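You operate a simulated robot arm through the tools that you are given. There is no shell and no other tool. Be economical: measure what you need, move in short steps, check, and stop when the job is done.

Carry out the task below with a simulated robot arm. There is one attempt and no reset: what you move stays moved.

TASK
Put the green socket cap on the white sample card. Then take the capped camera lens and put it on top of the black terminal box.

It is judged by the outcome, as a careful person would: the job done as asked, and still so three seconds after it is handed in. It fails if anything else is knocked over, pushed out of place, dropped, spilled or broken.

THE ROBOT
A 7-joint arm with a two-finger parallel gripper, fixed in place. Base frame: the origin is at the foot of the arm, x ahead of it, y to its left, z up; the work surface is at about z = 0. Lengths are in m, angles in rad, forces in N, time in s.
With the tool pointing down near the work surface it reaches from about 0.24 to 0.62 m from the base axis. Its first joint turns from -1.152 to 1.152 rad. Payload 2.6 kg.
Tool frame: the origin (TCP) lies between the finger pads and is the grasp point; the fingertips stand 0.03 m ahead of it; z points along the fingers, y is the line along which they close. The gripper opens to 0.094 m. The fingers are 0.028 m wide and 0.01 m thick; the gripper's body (0.05 by 0.096 m) begins 0.055 m behind the TCP.
Orientation is told as [roll, pitch, yaw] about the base's x, y, z axes, in that order, counted from this pose: with the fingers straight down and closing along the base's y, the tool's x points along the base's -x, its y along +y and its z along -z.

THE INTERFACE
- The arm moves only by the tool servo_tool. Its argument "motion" is one flat list of numbers, 7 for each row, row after row: the closure in counts, from 0 (fully open) to 255 (shut), then the shift along the tool's x, y, z in units of 100 mm (1.0 is 100 mm), then the turn, a rotation vector about the tool's x, y, z in units of 90 degrees (1.0 is 90 degrees). In form: [grip, dx, dy, dz, wx, wy, wz, grip, dx, dy, dz, wx, wy, wz, ...]. A call has 1 to 20 rows; each row is the pose to reach, as a shift and turn from the pose commanded when the call began, along the tool's axes at that moment. A call with a number of a shift or a turn outside -1 to 1 is refused whole. A row lasts 0.2 s, in which the tool goes at most 0.05 m and 0.15 rad; a call with a longer step from one row to the next is refused whole, and so is a gripper value outside its range. A pose out of reach is approached as far as the arm can. The call stops where the force on the tool passes 40 N (or 10 N more than at its start, if that is more) or the arm is blocked; 0.2 s more then pass. The fingers move at their own pace (about 0.072 m/s each) and stop on an object; they squeeze with about 28 N. The grip force told is the motor's: it shows also when the fingers shut on nothing. Time passes only in rows, and 0.2 s behind the last, so rows that repeat a pose let the fingers close. It gives the time, the measured TCP pose, the force on the tool (base axes), the opening and the grip force at its end, in the units of the frame above (readings bear some noise).
- Cameras (640 x 400 px; columns grow to the right, rows downward): "scene" is fixed at [0.0495, 0.4415, 0.5452]; the picture's right is [-0.67, -0.74, 0.00], its down [-0.48, 0.43, -0.76] and it looks along [0.57, -0.51, -0.65] (base axes); focal length 275 px, centre (320, 200). "wrist" rides on the gripper at [-0.037, 0, -0.058] in the tool frame; the picture's right is [0.00, -1.00, 0.00], its down [0.97, 0.00, -0.24] and it looks along [0.24, 0.00, 0.97] (tool axes); focal length 218 px, centre (320, 200).
- get_image(camera): a new picture of that camera. No time passes.
- measure_at(camera, pixels): there is no depth. For up to 12 entries [column, row, z] of the newest picture of that camera ("zoom" is the newest enlarged one), the place [x, y] in the base frame at which the ray of that pixel passes the height z, good to about 0.002 m, but the place of the scene camera against the robot may be out by one fixed shift of up to 0.018 m in any direction. No time passes.
- enlarge(camera, box): a new picture of the part [left, top, right, bottom] of that camera's present view, enlarged. No time passes.
- close_job(): hands the job in; it is judged then, once.

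Work in short steps. Measure before you move; look again where a grasp or a placing could have gone wrong, and mend it. You have 80 turns and 38 pictures in all, the two below and enlarged ones among them. Open the gripper and draw the arm clear of the work before you hand the job in, unless the task says otherwise; then end with one line.

The tools are called after "Emit:" as a command line: name --argument value ..., lists and objects as JSON in quotes. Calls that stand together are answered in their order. servo_tool: Moves the arm, as the interface text tells. Its arguments: {"type":"object","properties":{"motion":{"type":"array","items":{"type":"number"}}},"required":["motion"]} The other tools are called the same way: get_image (camera) takes a picture; measure_at (camera, pixels) gives the place at which the rays of pixels pass given heights; enlarge (camera, box) takes an enlarged picture of a part of a camera's view; close_job () hands the job in.

At the start:

```text
time: 0.0
position: [0.4084, 0.1583, 0.2967]
orientation: [0.001, -0.001, 0.0]
ft_force: [0.7, 0.0, -0.6]
grip_width: 0.0941
grasp_force: 0.0
```

scene: 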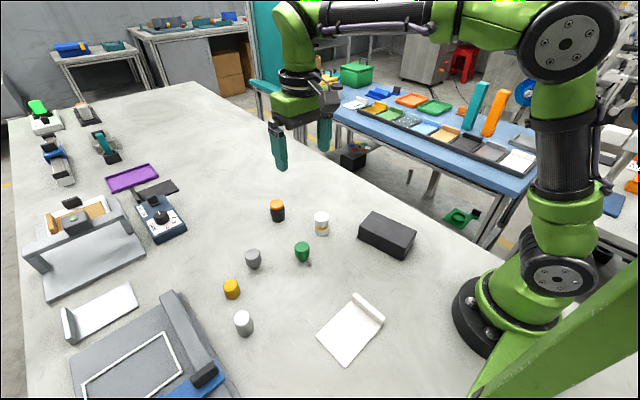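
wrist: 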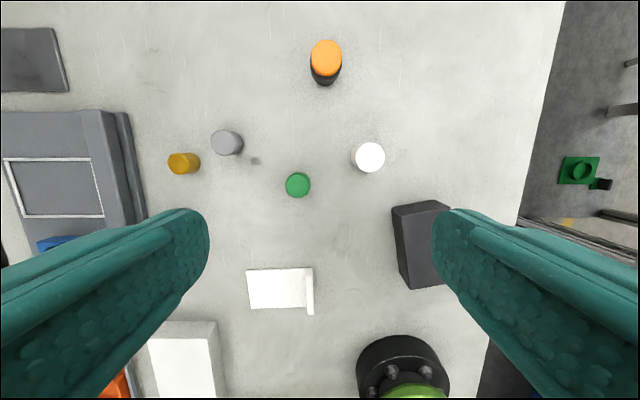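

I'll look closer at the small objects to identify the cap, lens, card and box.

Emit:
enlarge --camera "scene" --box '[210, 180, 430, 370]'

Emit:
enlarge --camera "wrist" --box '[150, 20, 470, 330]'

```text
2.11 times, centred on (320, 275) of scene
```

zoom: 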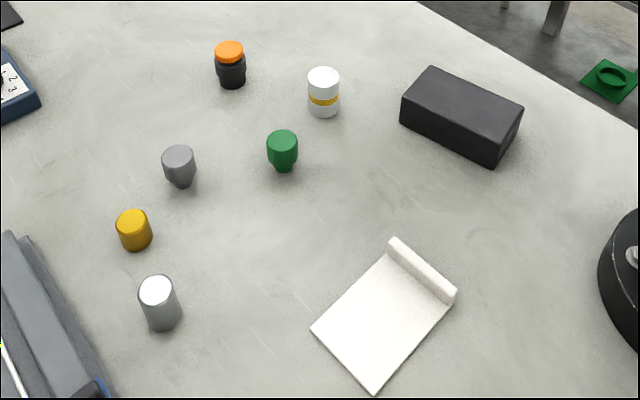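

```text
1.29 times, centred on (310, 175) of wrist
```

zoom: 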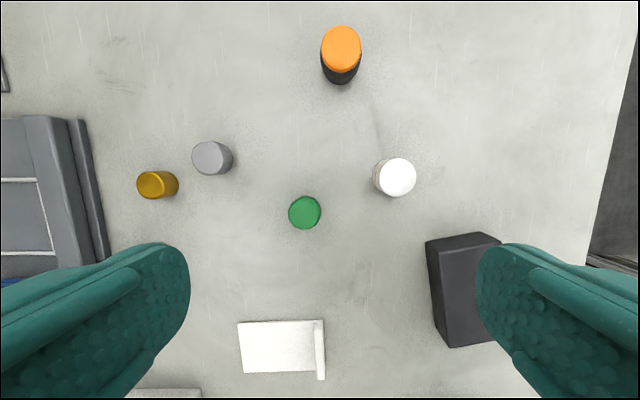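

The black object with orange top (277,210) and the white one with a gold band (322,222) are lens candidates; I'll enlarge both strongly.

Emit:
enlarge --camera "scene" --box '[260, 190, 345, 243]'

Emit:
enlarge --camera "scene" --box '[215, 240, 325, 345]'

Emit:
measure_at --camera "wrist" --pixels '[[298, 185, 0.03], [326, 57, 0.05], [369, 157, 0.04], [247, 271, 0.003], [250, 309, 0.003], [305, 267, 0.003], [307, 315, 0.003], [392, 208, 0.04], [437, 200, 0.04], [412, 289, 0.04], [313, 267, 0.012], [227, 143, 0.03]]'

```text
7.53 times, centred on (302, 216) of scene
```

zoom: 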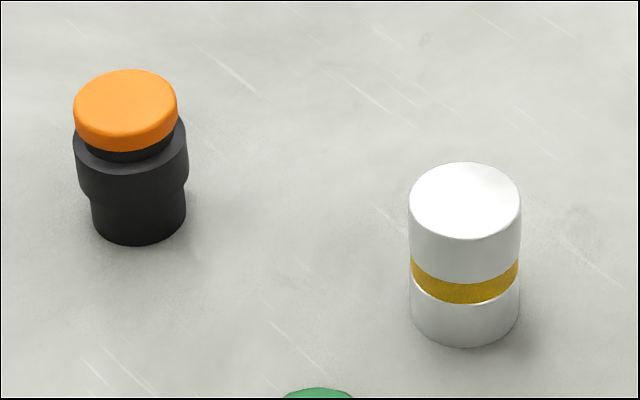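

```text
3.81 times, centred on (270, 292) of scene
```

zoom: 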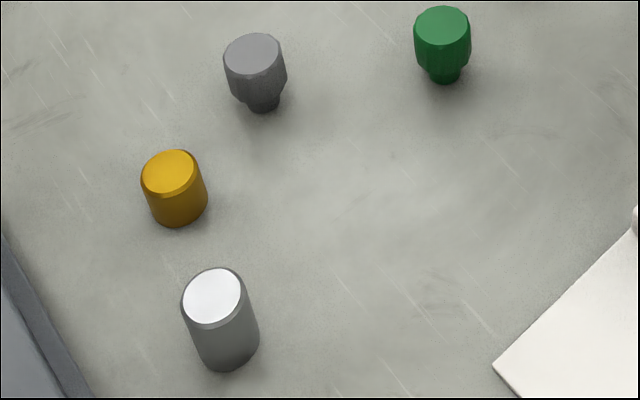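

```text
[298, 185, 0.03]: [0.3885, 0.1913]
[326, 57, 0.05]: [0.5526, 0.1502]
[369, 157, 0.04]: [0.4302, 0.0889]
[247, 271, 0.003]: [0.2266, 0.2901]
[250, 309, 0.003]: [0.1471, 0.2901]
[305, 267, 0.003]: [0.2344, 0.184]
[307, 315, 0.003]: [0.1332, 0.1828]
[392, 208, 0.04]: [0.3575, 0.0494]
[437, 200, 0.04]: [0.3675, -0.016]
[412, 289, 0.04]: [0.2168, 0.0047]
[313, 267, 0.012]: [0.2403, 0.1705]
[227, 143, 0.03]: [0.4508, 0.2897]
```

The lens is the black body with the orange cap (277,210); the green stepped cap is at about (0.389,0.191). I'll move above the green cap and look again.

Emit:
servo_tool --motion '[0, 0.07, 0.11, 0.33, 0, 0, 0, 0, 0.14, 0.22, 0.66, 0, 0, 0, 0, 0.2, 0.33, 1.0, 0, 0, 0, 0, 0.2, 0.33, 1.0, 0, 0, 0]'

Emit:
get_image --camera "wrist"

```text
time: 1.0
position: [0.3896, 0.1919, 0.1966]
orientation: [0.0, 0.0, -0.001]
ft_force: [-0.1, 0.2, -0.1]
grip_width: 0.0938
grasp_force: 0.0
```

```text
31 pictures are left
```

wrist: 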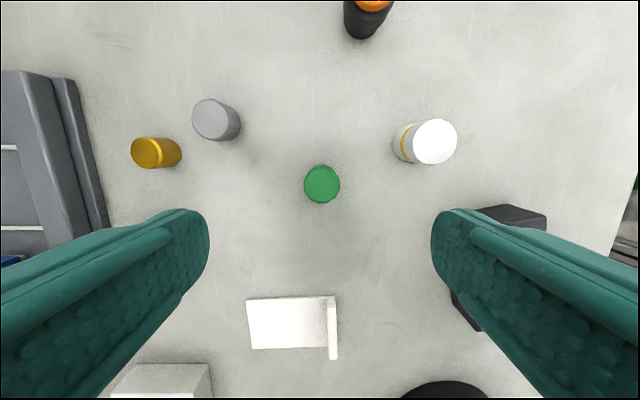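

Emit:
measure_at --camera "wrist" --pixels '[[322, 184, 0.02], [322, 184, 0.03], [322, 184, 0.04], [304, 184, 0.03], [340, 184, 0.03], [246, 300, 0.003], [252, 349, 0.003], [326, 298, 0.003], [329, 348, 0.003], [336, 295, 0.012], [338, 359, 0.012]]'

Emit:
measure_at --camera "scene" --pixels '[[302, 246, 0.03], [302, 246, 0.035], [303, 262, 0.0], [317, 334, 0.003], [341, 365, 0.003], [350, 301, 0.003], [373, 329, 0.003], [277, 204, 0.04], [277, 204, 0.05], [278, 220, 0.0]]'

```text
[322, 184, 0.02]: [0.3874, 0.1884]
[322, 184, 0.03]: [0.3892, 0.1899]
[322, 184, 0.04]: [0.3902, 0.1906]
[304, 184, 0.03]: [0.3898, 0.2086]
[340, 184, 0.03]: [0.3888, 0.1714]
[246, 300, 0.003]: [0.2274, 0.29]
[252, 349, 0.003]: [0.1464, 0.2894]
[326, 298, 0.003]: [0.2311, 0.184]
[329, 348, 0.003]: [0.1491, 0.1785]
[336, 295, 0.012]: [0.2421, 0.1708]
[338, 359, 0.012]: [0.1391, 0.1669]
```

```text
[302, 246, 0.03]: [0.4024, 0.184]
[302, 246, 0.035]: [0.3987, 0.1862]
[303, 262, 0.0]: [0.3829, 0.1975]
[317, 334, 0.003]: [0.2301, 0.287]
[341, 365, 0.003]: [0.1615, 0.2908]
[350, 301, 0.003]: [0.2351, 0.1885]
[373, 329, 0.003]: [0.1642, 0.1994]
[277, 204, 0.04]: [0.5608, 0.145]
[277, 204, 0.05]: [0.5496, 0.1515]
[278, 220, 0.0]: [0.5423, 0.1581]
```

The cap is centred at about (0.3895,0.190), 35 mm wide and roughly 40 mm high. I descend straight over it, in two parts.

Emit:
servo_tool --motion '[0, 0, -0.015, 0.35, 0, 0, 0, 0, 0, -0.015, 0.7, 0, 0, 0, 0, 0, -0.015, 1.0, 0, 0, 0, 0, 0, -0.015, 1.0, 0, 0, 0]'

Emit:
get_image --camera "wrist"

Emit:
enlarge --camera "scene" --box '[250, 190, 360, 280]'

```text
time: 2.0
position: [0.3887, 0.187, 0.0964]
orientation: [-0.002, 0.0, 0.0]
ft_force: [0.7, 0.2, -0.1]
grip_width: 0.0938
grasp_force: 0.1
```

```text
30 pictures are left
```

wrist: 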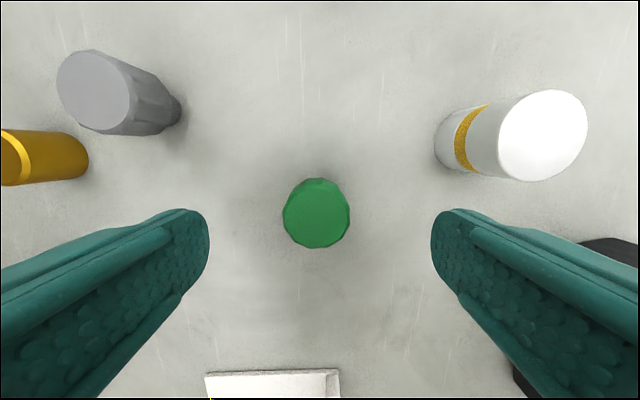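

```text
4.44 times, centred on (305, 235) of scene
```

zoom: 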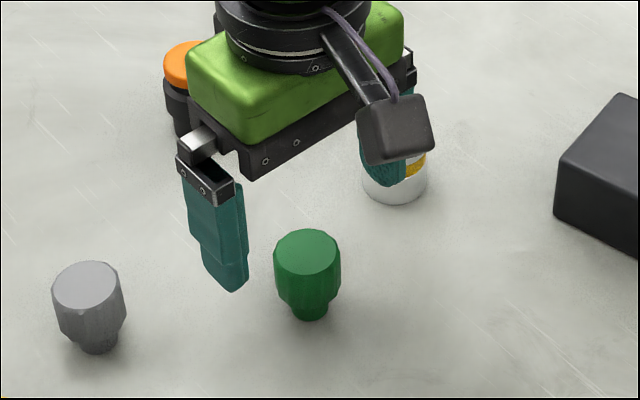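

Emit:
measure_at --camera "wrist" --pixels '[[316, 213, 0.03], [316, 213, 0.04], [316, 213, 0.045], [282, 213, 0.04], [350, 213, 0.04], [440, 150, 0.0]]'

```text
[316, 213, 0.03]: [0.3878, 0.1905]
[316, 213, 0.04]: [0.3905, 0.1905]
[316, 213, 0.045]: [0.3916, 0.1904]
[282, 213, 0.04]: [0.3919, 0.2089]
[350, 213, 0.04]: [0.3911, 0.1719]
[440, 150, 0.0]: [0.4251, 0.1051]
```

Cap centre is (0.390,0.1905), top near 0.04. I'll go down to TCP z≈0.037 and close.

Emit:
servo_tool --motion '[0, -0.01, 0.02, 0.3, 0, 0, 0, 0, -0.01, 0.02, 0.5, 0, 0, 0, 0, -0.01, 0.02, 0.6, 0, 0, 0, 0, -0.01, 0.02, 0.6, 0, 0, 0]'

```text
time: 3.0
position: [0.3894, 0.1922, 0.0376]
orientation: [-0.001, -0.001, 0.0]
ft_force: [0.3, 0.0, 0.8]
grip_width: 0.0941
grasp_force: 0.1
```

Emit:
servo_tool --motion '[120, 0, 0, 0, 0, 0, 0, 200, 0, 0, 0, 0, 0, 0, 255, 0, 0, 0, 0, 0, 0, 255, 0, 0, 0, 0, 0, 0, 255, 0, 0, 0, 0, 0, 0]'

Emit:
get_image --camera "wrist"

```text
time: 4.2
position: [0.3905, 0.192, 0.0373]
orientation: [0.0, 0.0, -0.001]
ft_force: [-0.4, 0.2, -0.3]
grip_width: 0.0336
grasp_force: 27.8
```

```text
28 pictures are left
```

wrist: 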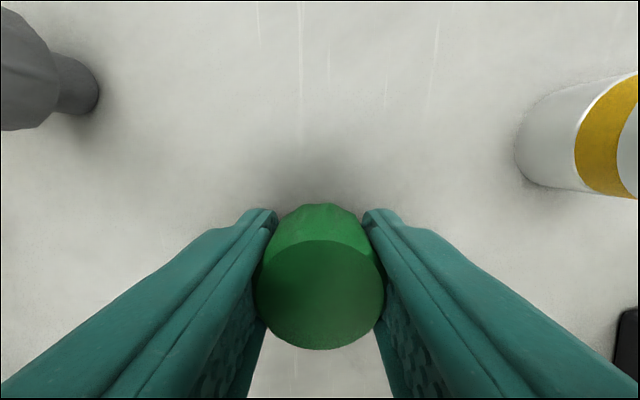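

Cap held (33.6 mm). Lift straight up 90 mm.

Emit:
servo_tool --motion '[255, 0, 0, -0.2, 0, 0, 0, 255, 0, 0, -0.55, 0, 0, 0, 255, 0, 0, -0.9, 0, 0, 0, 255, 0, 0, -0.9, 0, 0, 0]'

Emit:
servo_tool --motion '[255, 0.35, 0.08, 0, 0, 0, 0, 255, 0.7, 0.16, 0, 0, 0, 0, 255, 1.0, 0.24, 0, 0, 0, 0, 255, 1.0, 0.24, 0, 0, 0, 0]'

Emit:
servo_tool --motion '[255, 0.35, 0.08, 0, 0, 0, 0, 255, 0.7, 0.16, 0, 0, 0, 0, 255, 1.0, 0.24, 0, 0, 0, 0, 255, 1.0, 0.24, 0, 0, 0, 0]'

Emit:
get_image --camera "wrist"

Emit:
get_image --camera "scene"

```text
time: 5.2
position: [0.3904, 0.1903, 0.1281]
orientation: [-0.001, 0.0, 0.001]
ft_force: [-0.8, 0.5, -1.0]
grip_width: 0.0333
grasp_force: 28.4
```

```text
time: 6.2
position: [0.2887, 0.2143, 0.1268]
orientation: [-0.001, 0.0, 0.0]
ft_force: [-0.5, -0.2, 0.1]
grip_width: 0.0337
grasp_force: 28.1
```

```text
time: 7.2
position: [0.1901, 0.2374, 0.126]
orientation: [-0.001, -0.001, 0.002]
ft_force: [-0.4, -0.1, 0.3]
grip_width: 0.0336
grasp_force: 28.1
```

```text
27 pictures are left
```

wrist: 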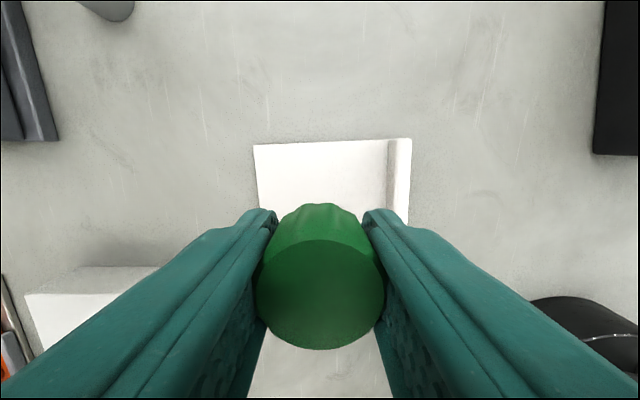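

```text
26 pictures are left
```

scene: 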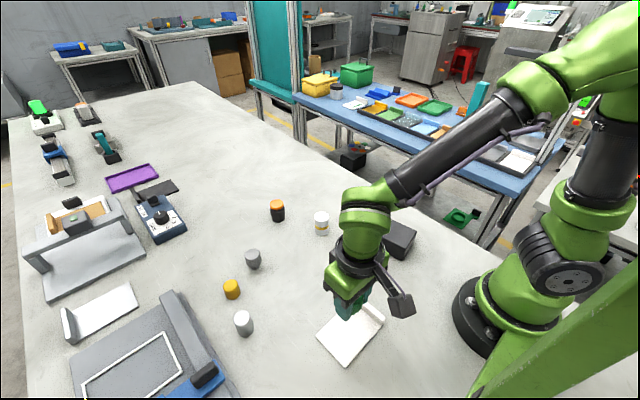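

Emit:
measure_at --camera "wrist" --pixels '[[254, 145, 0.003], [260, 205, 0.003], [388, 141, 0.003], [388, 141, 0.015], [411, 138, 0.015], [25, 293, 0.04], [158, 266, 0.04], [158, 266, 0.0]]'

Emit:
enlarge --camera "scene" --box '[290, 260, 430, 380]'

```text
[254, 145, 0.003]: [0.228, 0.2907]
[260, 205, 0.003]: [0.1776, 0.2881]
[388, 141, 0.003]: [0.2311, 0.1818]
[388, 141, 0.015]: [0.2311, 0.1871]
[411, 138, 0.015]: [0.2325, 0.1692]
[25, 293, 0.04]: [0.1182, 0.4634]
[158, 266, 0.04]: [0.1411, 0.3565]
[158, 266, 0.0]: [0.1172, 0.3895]
```

```text
3.33 times, centred on (360, 320) of scene
```

zoom: 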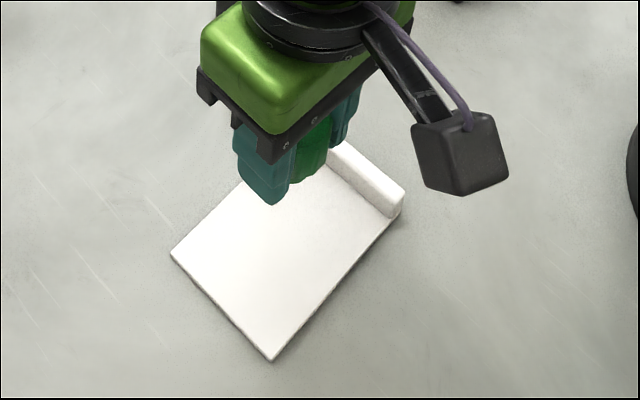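

Card flat spans x 0.147–0.229, y 0.184–0.290. I shift 5 mm in +y and lower toward it to 47 mm.

Emit:
servo_tool --motion '[255, 0, 0.05, 0.3, 0, 0, 0, 255, 0, 0.05, 0.55, 0, 0, 0, 255, 0, 0.05, 0.73, 0, 0, 0, 255, 0, 0.05, 0.79, 0, 0, 0, 255, 0, 0.05, 0.79, 0, 0, 0]'

Emit:
enlarge --camera "scene" --box '[290, 260, 430, 380]'

```text
time: 8.4
position: [0.1887, 0.2444, 0.0478]
orientation: [0.0, 0.0, -0.001]
ft_force: [-1.1, 0.3, 0.1]
grip_width: 0.0337
grasp_force: 27.3
```

```text
3.33 times, centred on (360, 320) of scene
```

zoom: 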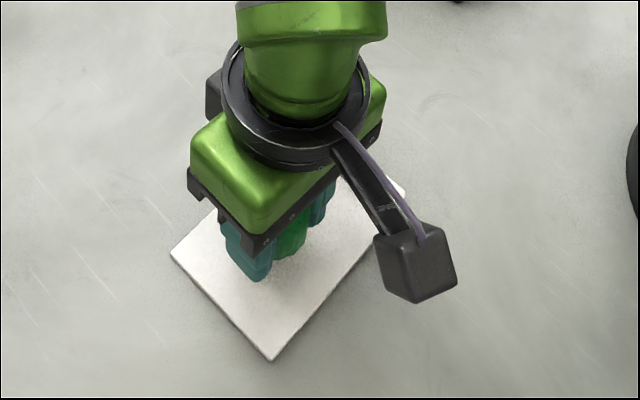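

Not touching yet (0.1 N). Lower in 2 mm steps and watch the vertical force.

Emit:
servo_tool --motion '[255, 0, 0, 0.01, 0, 0, 0, 255, 0, 0, 0.02, 0, 0, 0, 255, 0, 0, 0.03, 0, 0, 0, 255, 0, 0, 0.03, 0, 0, 0]'

Emit:
servo_tool --motion '[255, 0, 0, 0.01, 0, 0, 0, 255, 0, 0, 0.015, 0, 0, 0, 255, 0, 0, 0.015, 0, 0, 0]'

```text
time: 9.4
position: [0.1895, 0.2438, 0.0443]
orientation: [0.0, 0.001, 0.001]
ft_force: [0.0, 0.1, -0.1]
grip_width: 0.0332
grasp_force: 27.5
```

```text
time: 10.2
position: [0.1896, 0.2439, 0.0438]
orientation: [0.0, 0.001, 0.0]
ft_force: [0.0, -0.5, 0.2]
grip_width: 0.0333
grasp_force: 27.7
```

Emit:
servo_tool --motion '[255, 0, 0, 0.01, 0, 0, 0, 255, 0, 0, 0.015, 0, 0, 0, 255, 0, 0, 0.015, 0, 0, 0]'

```text
time: 11.0
position: [0.1887, 0.246, 0.0426]
orientation: [0.002, -0.001, -0.001]
ft_force: [1.0, 0.7, 2.7]
grip_width: 0.0334
grasp_force: 27.4
```

Emit:
servo_tool --motion '[255, 0, 0, 0.005, 0, 0, 0, 255, 0, 0, 0.01, 0, 0, 0, 255, 0, 0, 0.01, 0, 0, 0]'

```text
time: 11.8
position: [0.1896, 0.2452, 0.0402]
orientation: [0.002, -0.002, -0.001]
ft_force: [0.0, -2.2, 20.3]
grip_width: 0.0336
grasp_force: 27.7
```

Contact (20 N). I ease up half a millimetre and open only to about 55 mm so the finger stays clear of the card's raised strip.

Emit:
servo_tool --motion '[255, 0, 0, -0.006, 0, 0, 0, 180, 0, 0, -0.006, 0, 0, 0, 140, 0, 0, -0.006, 0, 0, 0, 105, 0, 0, -0.006, 0, 0, 0, 105, 0, 0, -0.006, 0, 0, 0]'

Emit:
servo_tool --motion '[105, 0, 0, -0.1, 0, 0, 0, 105, 0, 0, -0.4, 0, 0, 0, 105, 0, 0, -0.8, 0, 0, 0, 105, 0, 0, -1.0, 0, 0, 0, 105, 0, 0, -1.0, 0, 0, 0]'

Emit:
get_image --camera "wrist"

Emit:
enlarge --camera "scene" --box '[290, 260, 430, 380]'

```text
time: 13.0
position: [0.1899, 0.2437, 0.0417]
orientation: [0.0, -0.001, 0.0]
ft_force: [0.8, 0.5, -0.7]
grip_width: 0.0553
grasp_force: 0.0
```

```text
time: 14.2
position: [0.189, 0.2435, 0.1416]
orientation: [0.002, 0.001, 0.0]
ft_force: [-0.1, 0.2, 0.3]
grip_width: 0.0555
grasp_force: 0.1
```

```text
23 pictures are left
```

wrist: 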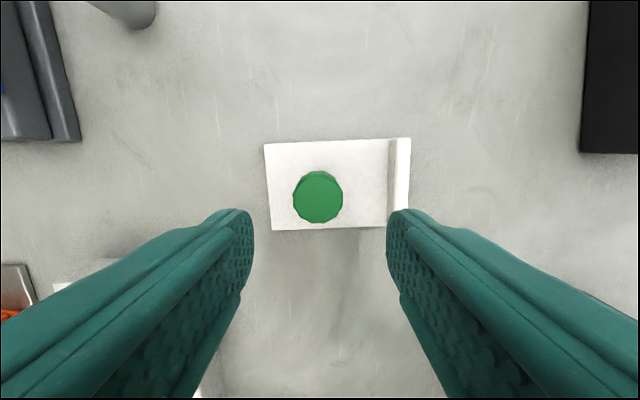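

```text
3.33 times, centred on (360, 320) of scene
```

zoom: 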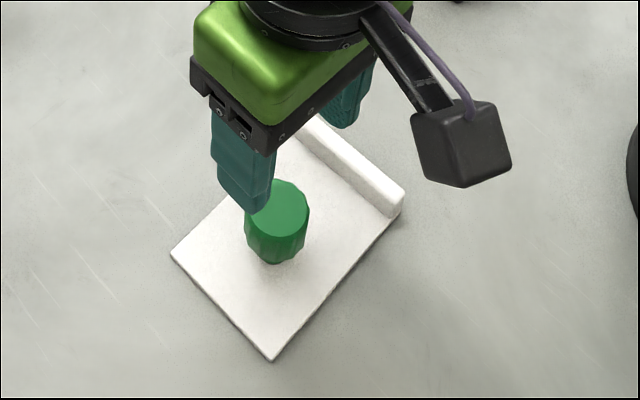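

The cap stands on the card. Now travel high to the lens near (0.547,0.152).

Emit:
servo_tool --motion '[105, -0.33, -0.08, -0.2, 0, 0, 0, 0, -0.66, -0.17, -0.4, 0, 0, 0, 0, -1.0, -0.26, -0.5, 0, 0, 0, 0, -1.0, -0.26, -0.5, 0, 0, 0]'

Emit:
servo_tool --motion '[0, -0.33, -0.08, 0, 0, 0, 0, 0, -0.66, -0.17, 0, 0, 0, 0, 0, -1.0, -0.26, 0, 0, 0, 0, 0, -1.0, -0.26, 0, 0, 0, 0]'

Emit:
servo_tool --motion '[0, -0.33, -0.1, 0, 0, 0, 0, 0, -0.66, -0.2, 0, 0, 0, 0, 0, -1.0, -0.3, 0, 0, 0, 0, 0, -1.0, -0.3, 0, 0, 0, 0]'

Emit:
servo_tool --motion '[0, -0.3, -0.08, 0, 0, 0, 0, 0, -0.5, -0.08, 0, 0, 0, 0, 0, -0.5, -0.08, 0, 0, 0, 0]'

Emit:
get_image --camera "wrist"

```text
time: 15.2
position: [0.2896, 0.2177, 0.1917]
orientation: [0.0, 0.0, 0.001]
ft_force: [0.4, 0.5, 0.3]
grip_width: 0.094
grasp_force: 0.0
```

```text
time: 16.2
position: [0.3881, 0.1913, 0.1905]
orientation: [0.001, -0.001, -0.001]
ft_force: [0.2, -0.9, -0.6]
grip_width: 0.0941
grasp_force: 0.0
```

```text
time: 17.2
position: [0.4899, 0.16, 0.1888]
orientation: [0.0, 0.001, -0.001]
ft_force: [-0.3, -0.1, -0.2]
grip_width: 0.0939
grasp_force: 0.1
```

```text
time: 18.0
position: [0.5404, 0.1526, 0.1904]
orientation: [0.002, -0.001, 0.0]
ft_force: [-0.1, -0.9, -0.6]
grip_width: 0.0937
grasp_force: 0.1
```

```text
21 pictures are left
```

wrist: 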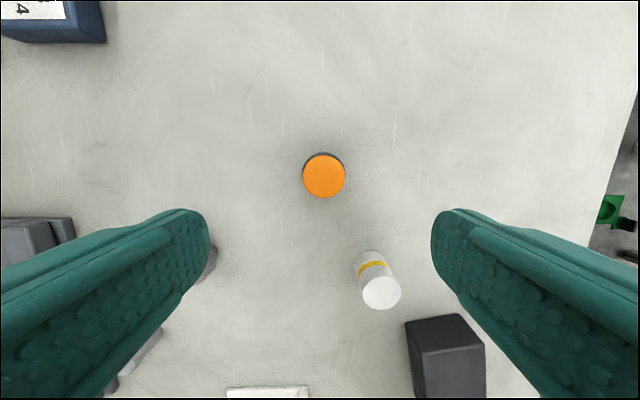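

Emit:
measure_at --camera "wrist" --pixels '[[324, 176, 0.04], [324, 176, 0.05], [324, 176, 0.06], [302, 176, 0.05], [346, 176, 0.05], [404, 322, 0.0], [404, 321, 0.04], [460, 314, 0.04], [417, 354, 0.04], [484, 348, 0.04]]'

```text
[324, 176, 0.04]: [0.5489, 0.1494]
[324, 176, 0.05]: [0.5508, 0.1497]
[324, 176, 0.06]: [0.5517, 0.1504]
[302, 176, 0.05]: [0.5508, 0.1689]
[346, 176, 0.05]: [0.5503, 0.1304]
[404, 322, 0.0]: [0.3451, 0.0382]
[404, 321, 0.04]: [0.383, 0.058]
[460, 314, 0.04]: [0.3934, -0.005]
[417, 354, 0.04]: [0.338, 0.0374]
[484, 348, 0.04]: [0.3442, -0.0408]
```

Lens centre ≈(0.5505,0.150), 40 mm wide, about 48 mm high. Descend 100 mm over it and recheck.

Emit:
servo_tool --motion '[0, -0.05, -0.02, 0.35, 0, 0, 0, 0, -0.1, -0.02, 0.7, 0, 0, 0, 0, -0.1, -0.02, 0.95, 0, 0, 0, 0, -0.1, -0.02, 0.95, 0, 0, 0]'

Emit:
get_image --camera "wrist"

```text
time: 19.0
position: [0.5512, 0.1518, 0.0969]
orientation: [0.002, 0.001, 0.0]
ft_force: [0.8, 0.1, 0.7]
grip_width: 0.0939
grasp_force: 0.0
```

```text
20 pictures are left
```

wrist: 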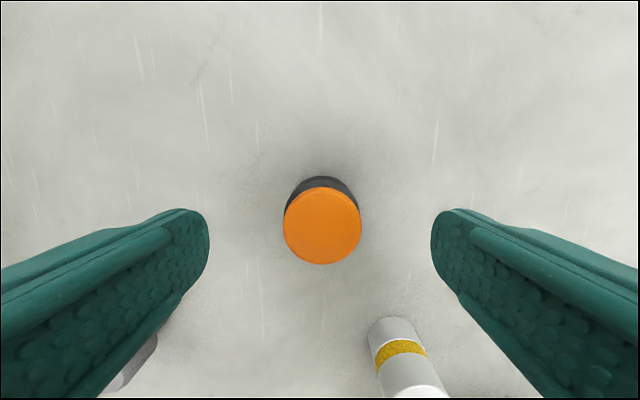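

Centred (col 322). Descend to z≈0.037 and close on the body.

Emit:
servo_tool --motion '[0, 0, -0.01, 0.3, 0, 0, 0, 0, 0, -0.01, 0.5, 0, 0, 0, 0, 0, -0.01, 0.59, 0, 0, 0, 0, 0, -0.01, 0.59, 0, 0, 0]'

Emit:
servo_tool --motion '[120, 0, 0, 0, 0, 0, 0, 200, 0, 0, 0, 0, 0, 0, 255, 0, 0, 0, 0, 0, 0, 255, 0, 0, 0, 0, 0, 0, 255, 0, 0, 0, 0, 0, 0]'

Emit:
get_image --camera "wrist"

```text
time: 20.0
position: [0.5493, 0.1512, 0.0361]
orientation: [0.001, -0.001, -0.001]
ft_force: [-0.9, -0.4, -0.1]
grip_width: 0.0941
grasp_force: 0.1
```

```text
time: 21.2
position: [0.5486, 0.1504, 0.0372]
orientation: [0.0, -0.001, -0.001]
ft_force: [-0.1, -1.7, 1.0]
grip_width: 0.0414
grasp_force: 28.2
```

```text
19 pictures are left
```

wrist: 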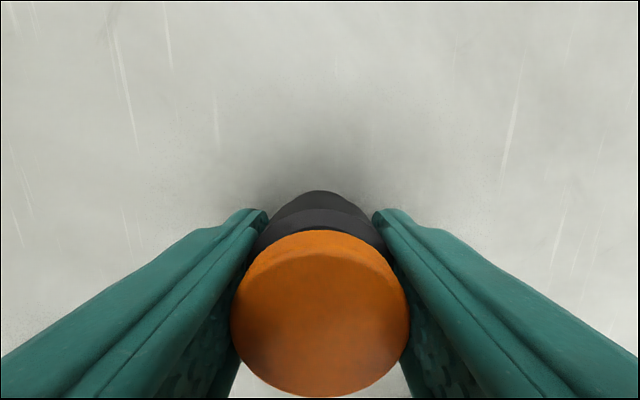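

Held at 41 mm on the body ring. Lift 100 mm, then travel toward the black box.

Emit:
servo_tool --motion '[255, 0, 0, -0.2, 0, 0, 0, 255, 0, 0, -0.6, 0, 0, 0, 255, 0, 0, -1.0, 0, 0, 0, 255, 0, 0, -1.0, 0, 0, 0]'

Emit:
servo_tool --motion '[255, 0.33, -0.1, -0.1, 0, 0, 0, 255, 0.66, -0.2, -0.2, 0, 0, 0, 255, 1.0, -0.3, -0.3, 0, 0, 0, 255, 1.0, -0.3, -0.3, 0, 0, 0]'

Emit:
servo_tool --motion '[255, 0.33, -0.18, -0.1, 0, 0, 0, 255, 0.66, -0.36, -0.2, 0, 0, 0, 255, 1.0, -0.55, -0.3, 0, 0, 0, 255, 1.0, -0.55, -0.3, 0, 0, 0]'

Emit:
get_image --camera "wrist"

Emit:
get_image --camera "scene"

```text
time: 22.2
position: [0.5501, 0.1506, 0.1359]
orientation: [-0.001, 0.0, 0.001]
ft_force: [0.1, 0.3, -0.4]
grip_width: 0.0414
grasp_force: 28.2
```

```text
time: 23.2
position: [0.4495, 0.1197, 0.1702]
orientation: [0.0, 0.0, 0.0]
ft_force: [-1.0, 0.0, -1.5]
grip_width: 0.0412
grasp_force: 27.8
```

```text
time: 24.2
position: [0.3489, 0.0665, 0.1973]
orientation: [0.001, -0.001, -0.001]
ft_force: [0.6, -0.1, -0.7]
grip_width: 0.041
grasp_force: 28.4
```

```text
18 pictures are left
```

wrist: 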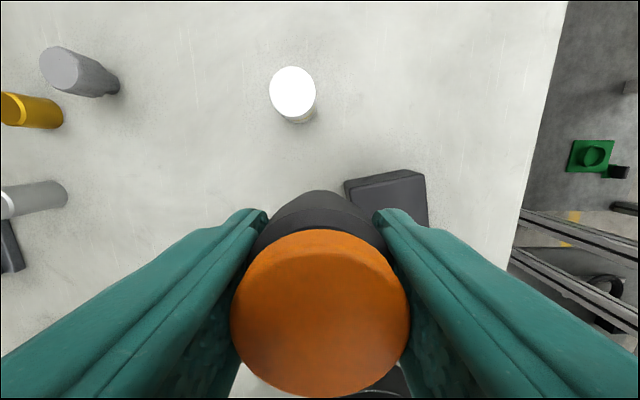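

```text
17 pictures are left
```

scene: 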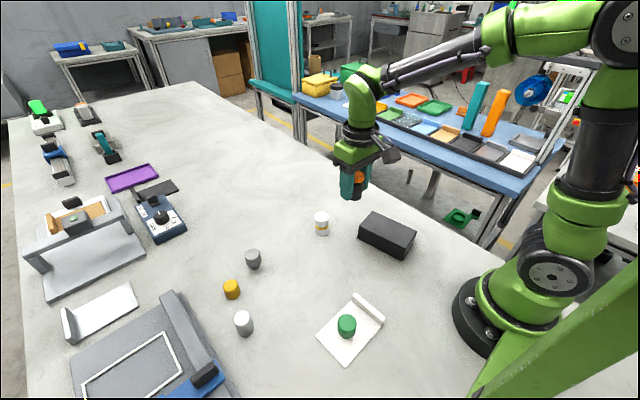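

Enlarge the box in the scene view to determine its height and outline.

Emit:
enlarge --camera "scene" --box '[340, 195, 436, 275]'

```text
5.00 times, centred on (388, 235) of scene
```

zoom: 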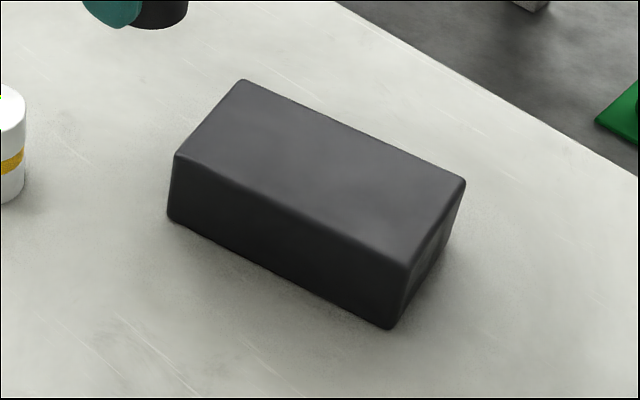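

Emit:
measure_at --camera "zoom" --pixels '[[170, 220, 0.0], [392, 328, 0.0], [176, 156, 0.03], [176, 156, 0.04], [176, 156, 0.05], [408, 267, 0.03], [408, 267, 0.04], [408, 267, 0.05], [240, 80, 0.04], [465, 180, 0.04], [240, 80, 0.05], [465, 180, 0.05]]'

Emit:
measure_at --camera "wrist" --pixels '[[345, 182, 0.03], [345, 182, 0.04], [345, 182, 0.05], [423, 171, 0.03], [423, 171, 0.04], [423, 171, 0.05], [428, 225, 0.0]]'

```text
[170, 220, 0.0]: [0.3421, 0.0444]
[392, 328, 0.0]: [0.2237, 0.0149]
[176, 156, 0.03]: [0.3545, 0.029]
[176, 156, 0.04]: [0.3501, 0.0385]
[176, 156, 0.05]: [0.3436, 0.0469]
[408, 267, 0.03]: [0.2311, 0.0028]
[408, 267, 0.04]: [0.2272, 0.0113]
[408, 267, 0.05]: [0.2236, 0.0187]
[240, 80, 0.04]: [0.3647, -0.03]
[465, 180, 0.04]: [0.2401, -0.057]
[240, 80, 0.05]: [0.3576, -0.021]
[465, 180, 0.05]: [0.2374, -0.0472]
```

```text
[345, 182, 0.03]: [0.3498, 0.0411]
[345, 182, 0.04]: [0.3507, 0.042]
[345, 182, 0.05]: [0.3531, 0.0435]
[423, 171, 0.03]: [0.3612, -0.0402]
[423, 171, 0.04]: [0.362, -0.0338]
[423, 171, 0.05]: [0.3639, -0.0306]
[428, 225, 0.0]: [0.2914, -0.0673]
```

Box top height ≈0.046 m, centre ≈(0.293,-0.004). Move over the centre, then lower to z≈0.10.

Emit:
servo_tool --motion '[255, 0.2, -0.25, 0, 0, 0, 0, 255, 0.4, -0.5, 0, 0, 0, 0, 255, 0.56, -0.7, 0, 0, 0, 0, 255, 0.56, -0.7, 0.4, 0, 0, 0, 255, 0.56, -0.7, 0.8, 0, 0, 0, 255, 0.56, -0.7, 1.0, 0, 0, 0, 255, 0.56, -0.7, 1.0, 0, 0, 0]'

Emit:
enlarge --camera "scene" --box '[340, 175, 452, 275]'

Emit:
get_image --camera "wrist"

```text
time: 25.8
position: [0.2941, -0.0049, 0.098]
orientation: [0.0, 0.001, 0.002]
ft_force: [0.0, 1.0, -1.3]
grip_width: 0.0411
grasp_force: 27.7
```

```text
4.00 times, centred on (396, 225) of scene
```

zoom: 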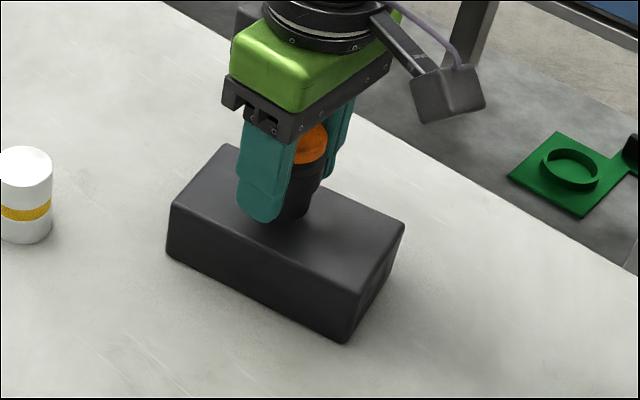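

```text
14 pictures are left
```

wrist: 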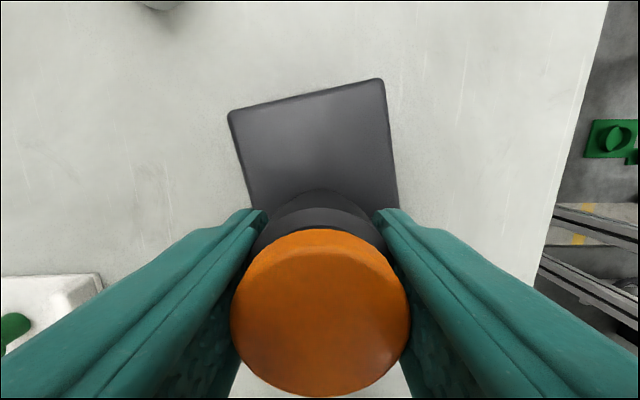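

Well over the box's top centre. Lower to 88 mm, then feel for contact.

Emit:
servo_tool --motion '[255, 0, 0, 0.05, 0, 0, 0, 255, 0, 0, 0.1, 0, 0, 0, 255, 0, 0, 0.1, 0, 0, 0]'

Emit:
servo_tool --motion '[255, 0, 0, 0.01, 0, 0, 0, 255, 0, 0, 0.02, 0, 0, 0, 255, 0, 0, 0.02, 0, 0, 0]'

```text
time: 26.6
position: [0.2937, -0.0047, 0.0869]
orientation: [-0.001, -0.001, 0.0]
ft_force: [-0.9, -0.2, 0.0]
grip_width: 0.041
grasp_force: 27.7
```

```text
time: 27.4
position: [0.2949, -0.0039, 0.0843]
orientation: [-0.001, -0.002, 0.001]
ft_force: [-1.5, 2.0, 13.1]
grip_width: 0.0411
grasp_force: 27.9
```

Contact at 13 N. Ease slightly and open.

Emit:
servo_tool --motion '[255, 0, 0, -0.004, 0, 0, 0, 180, 0, 0, -0.004, 0, 0, 0, 120, 0, 0, -0.004, 0, 0, 0, 70, 0, 0, -0.004, 0, 0, 0, 70, 0, 0, -0.004, 0, 0, 0]'

Emit:
servo_tool --motion '[70, 0, 0, -0.1, 0, 0, 0, 70, 0, 0, -0.5, 0, 0, 0, 70, 0, 0, -1.0, 0, 0, 0, 70, 0, 0, -1.0, 0, 0, 0]'

Emit:
servo_tool --motion '[0, -0.3, 0.2, -0.2, 0, 0, 0, 0, -0.6, 0.4, -0.4, 0, 0, 0, 0, -1.0, 0.6, -0.5, 0, 0, 0, 0, -1.0, 0.6, -0.5, 0, 0, 0]'

Emit:
get_image --camera "scene"

Emit:
enlarge --camera "scene" --box '[290, 195, 450, 375]'

```text
time: 28.6
position: [0.293, -0.0039, 0.0848]
orientation: [0.0, 0.0, -0.002]
ft_force: [-0.1, 0.4, 0.2]
grip_width: 0.0682
grasp_force: 0.1
```

```text
time: 29.6
position: [0.293, -0.0021, 0.1847]
orientation: [-0.001, 0.0, 0.001]
ft_force: [-0.5, -0.8, 0.1]
grip_width: 0.0682
grasp_force: 0.0
```

```text
time: 30.6
position: [0.394, 0.0566, 0.2347]
orientation: [0.0, -0.001, 0.0]
ft_force: [-0.4, -0.4, 0.6]
grip_width: 0.0939
grasp_force: 0.0
```

```text
13 pictures are left
```

scene: 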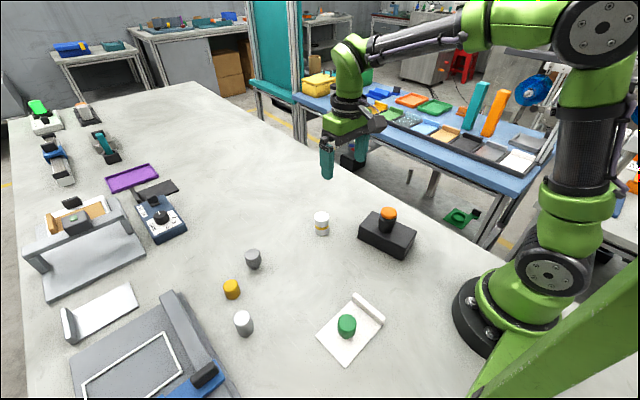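

```text
2.22 times, centred on (370, 285) of scene
```

zoom: 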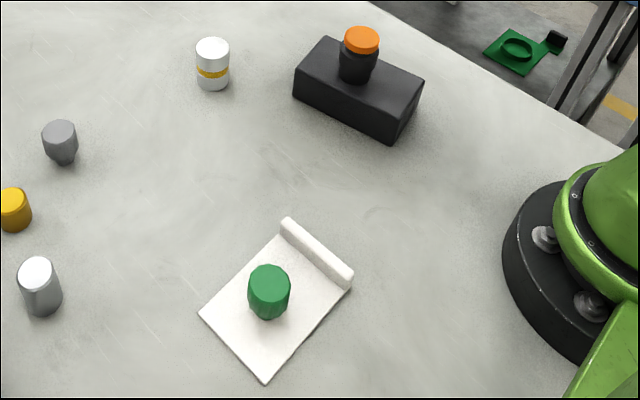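

Both objects stand upright in place, everything else is undisturbed, and the arm is clear with the gripper open. I'm handing the job in.

Emit:
close_job

```text
The job is handed in.
```

The green socket cap is standing on the white sample card, and the capped camera lens (the black one with the orange cap) is standing on top of the black terminal box.
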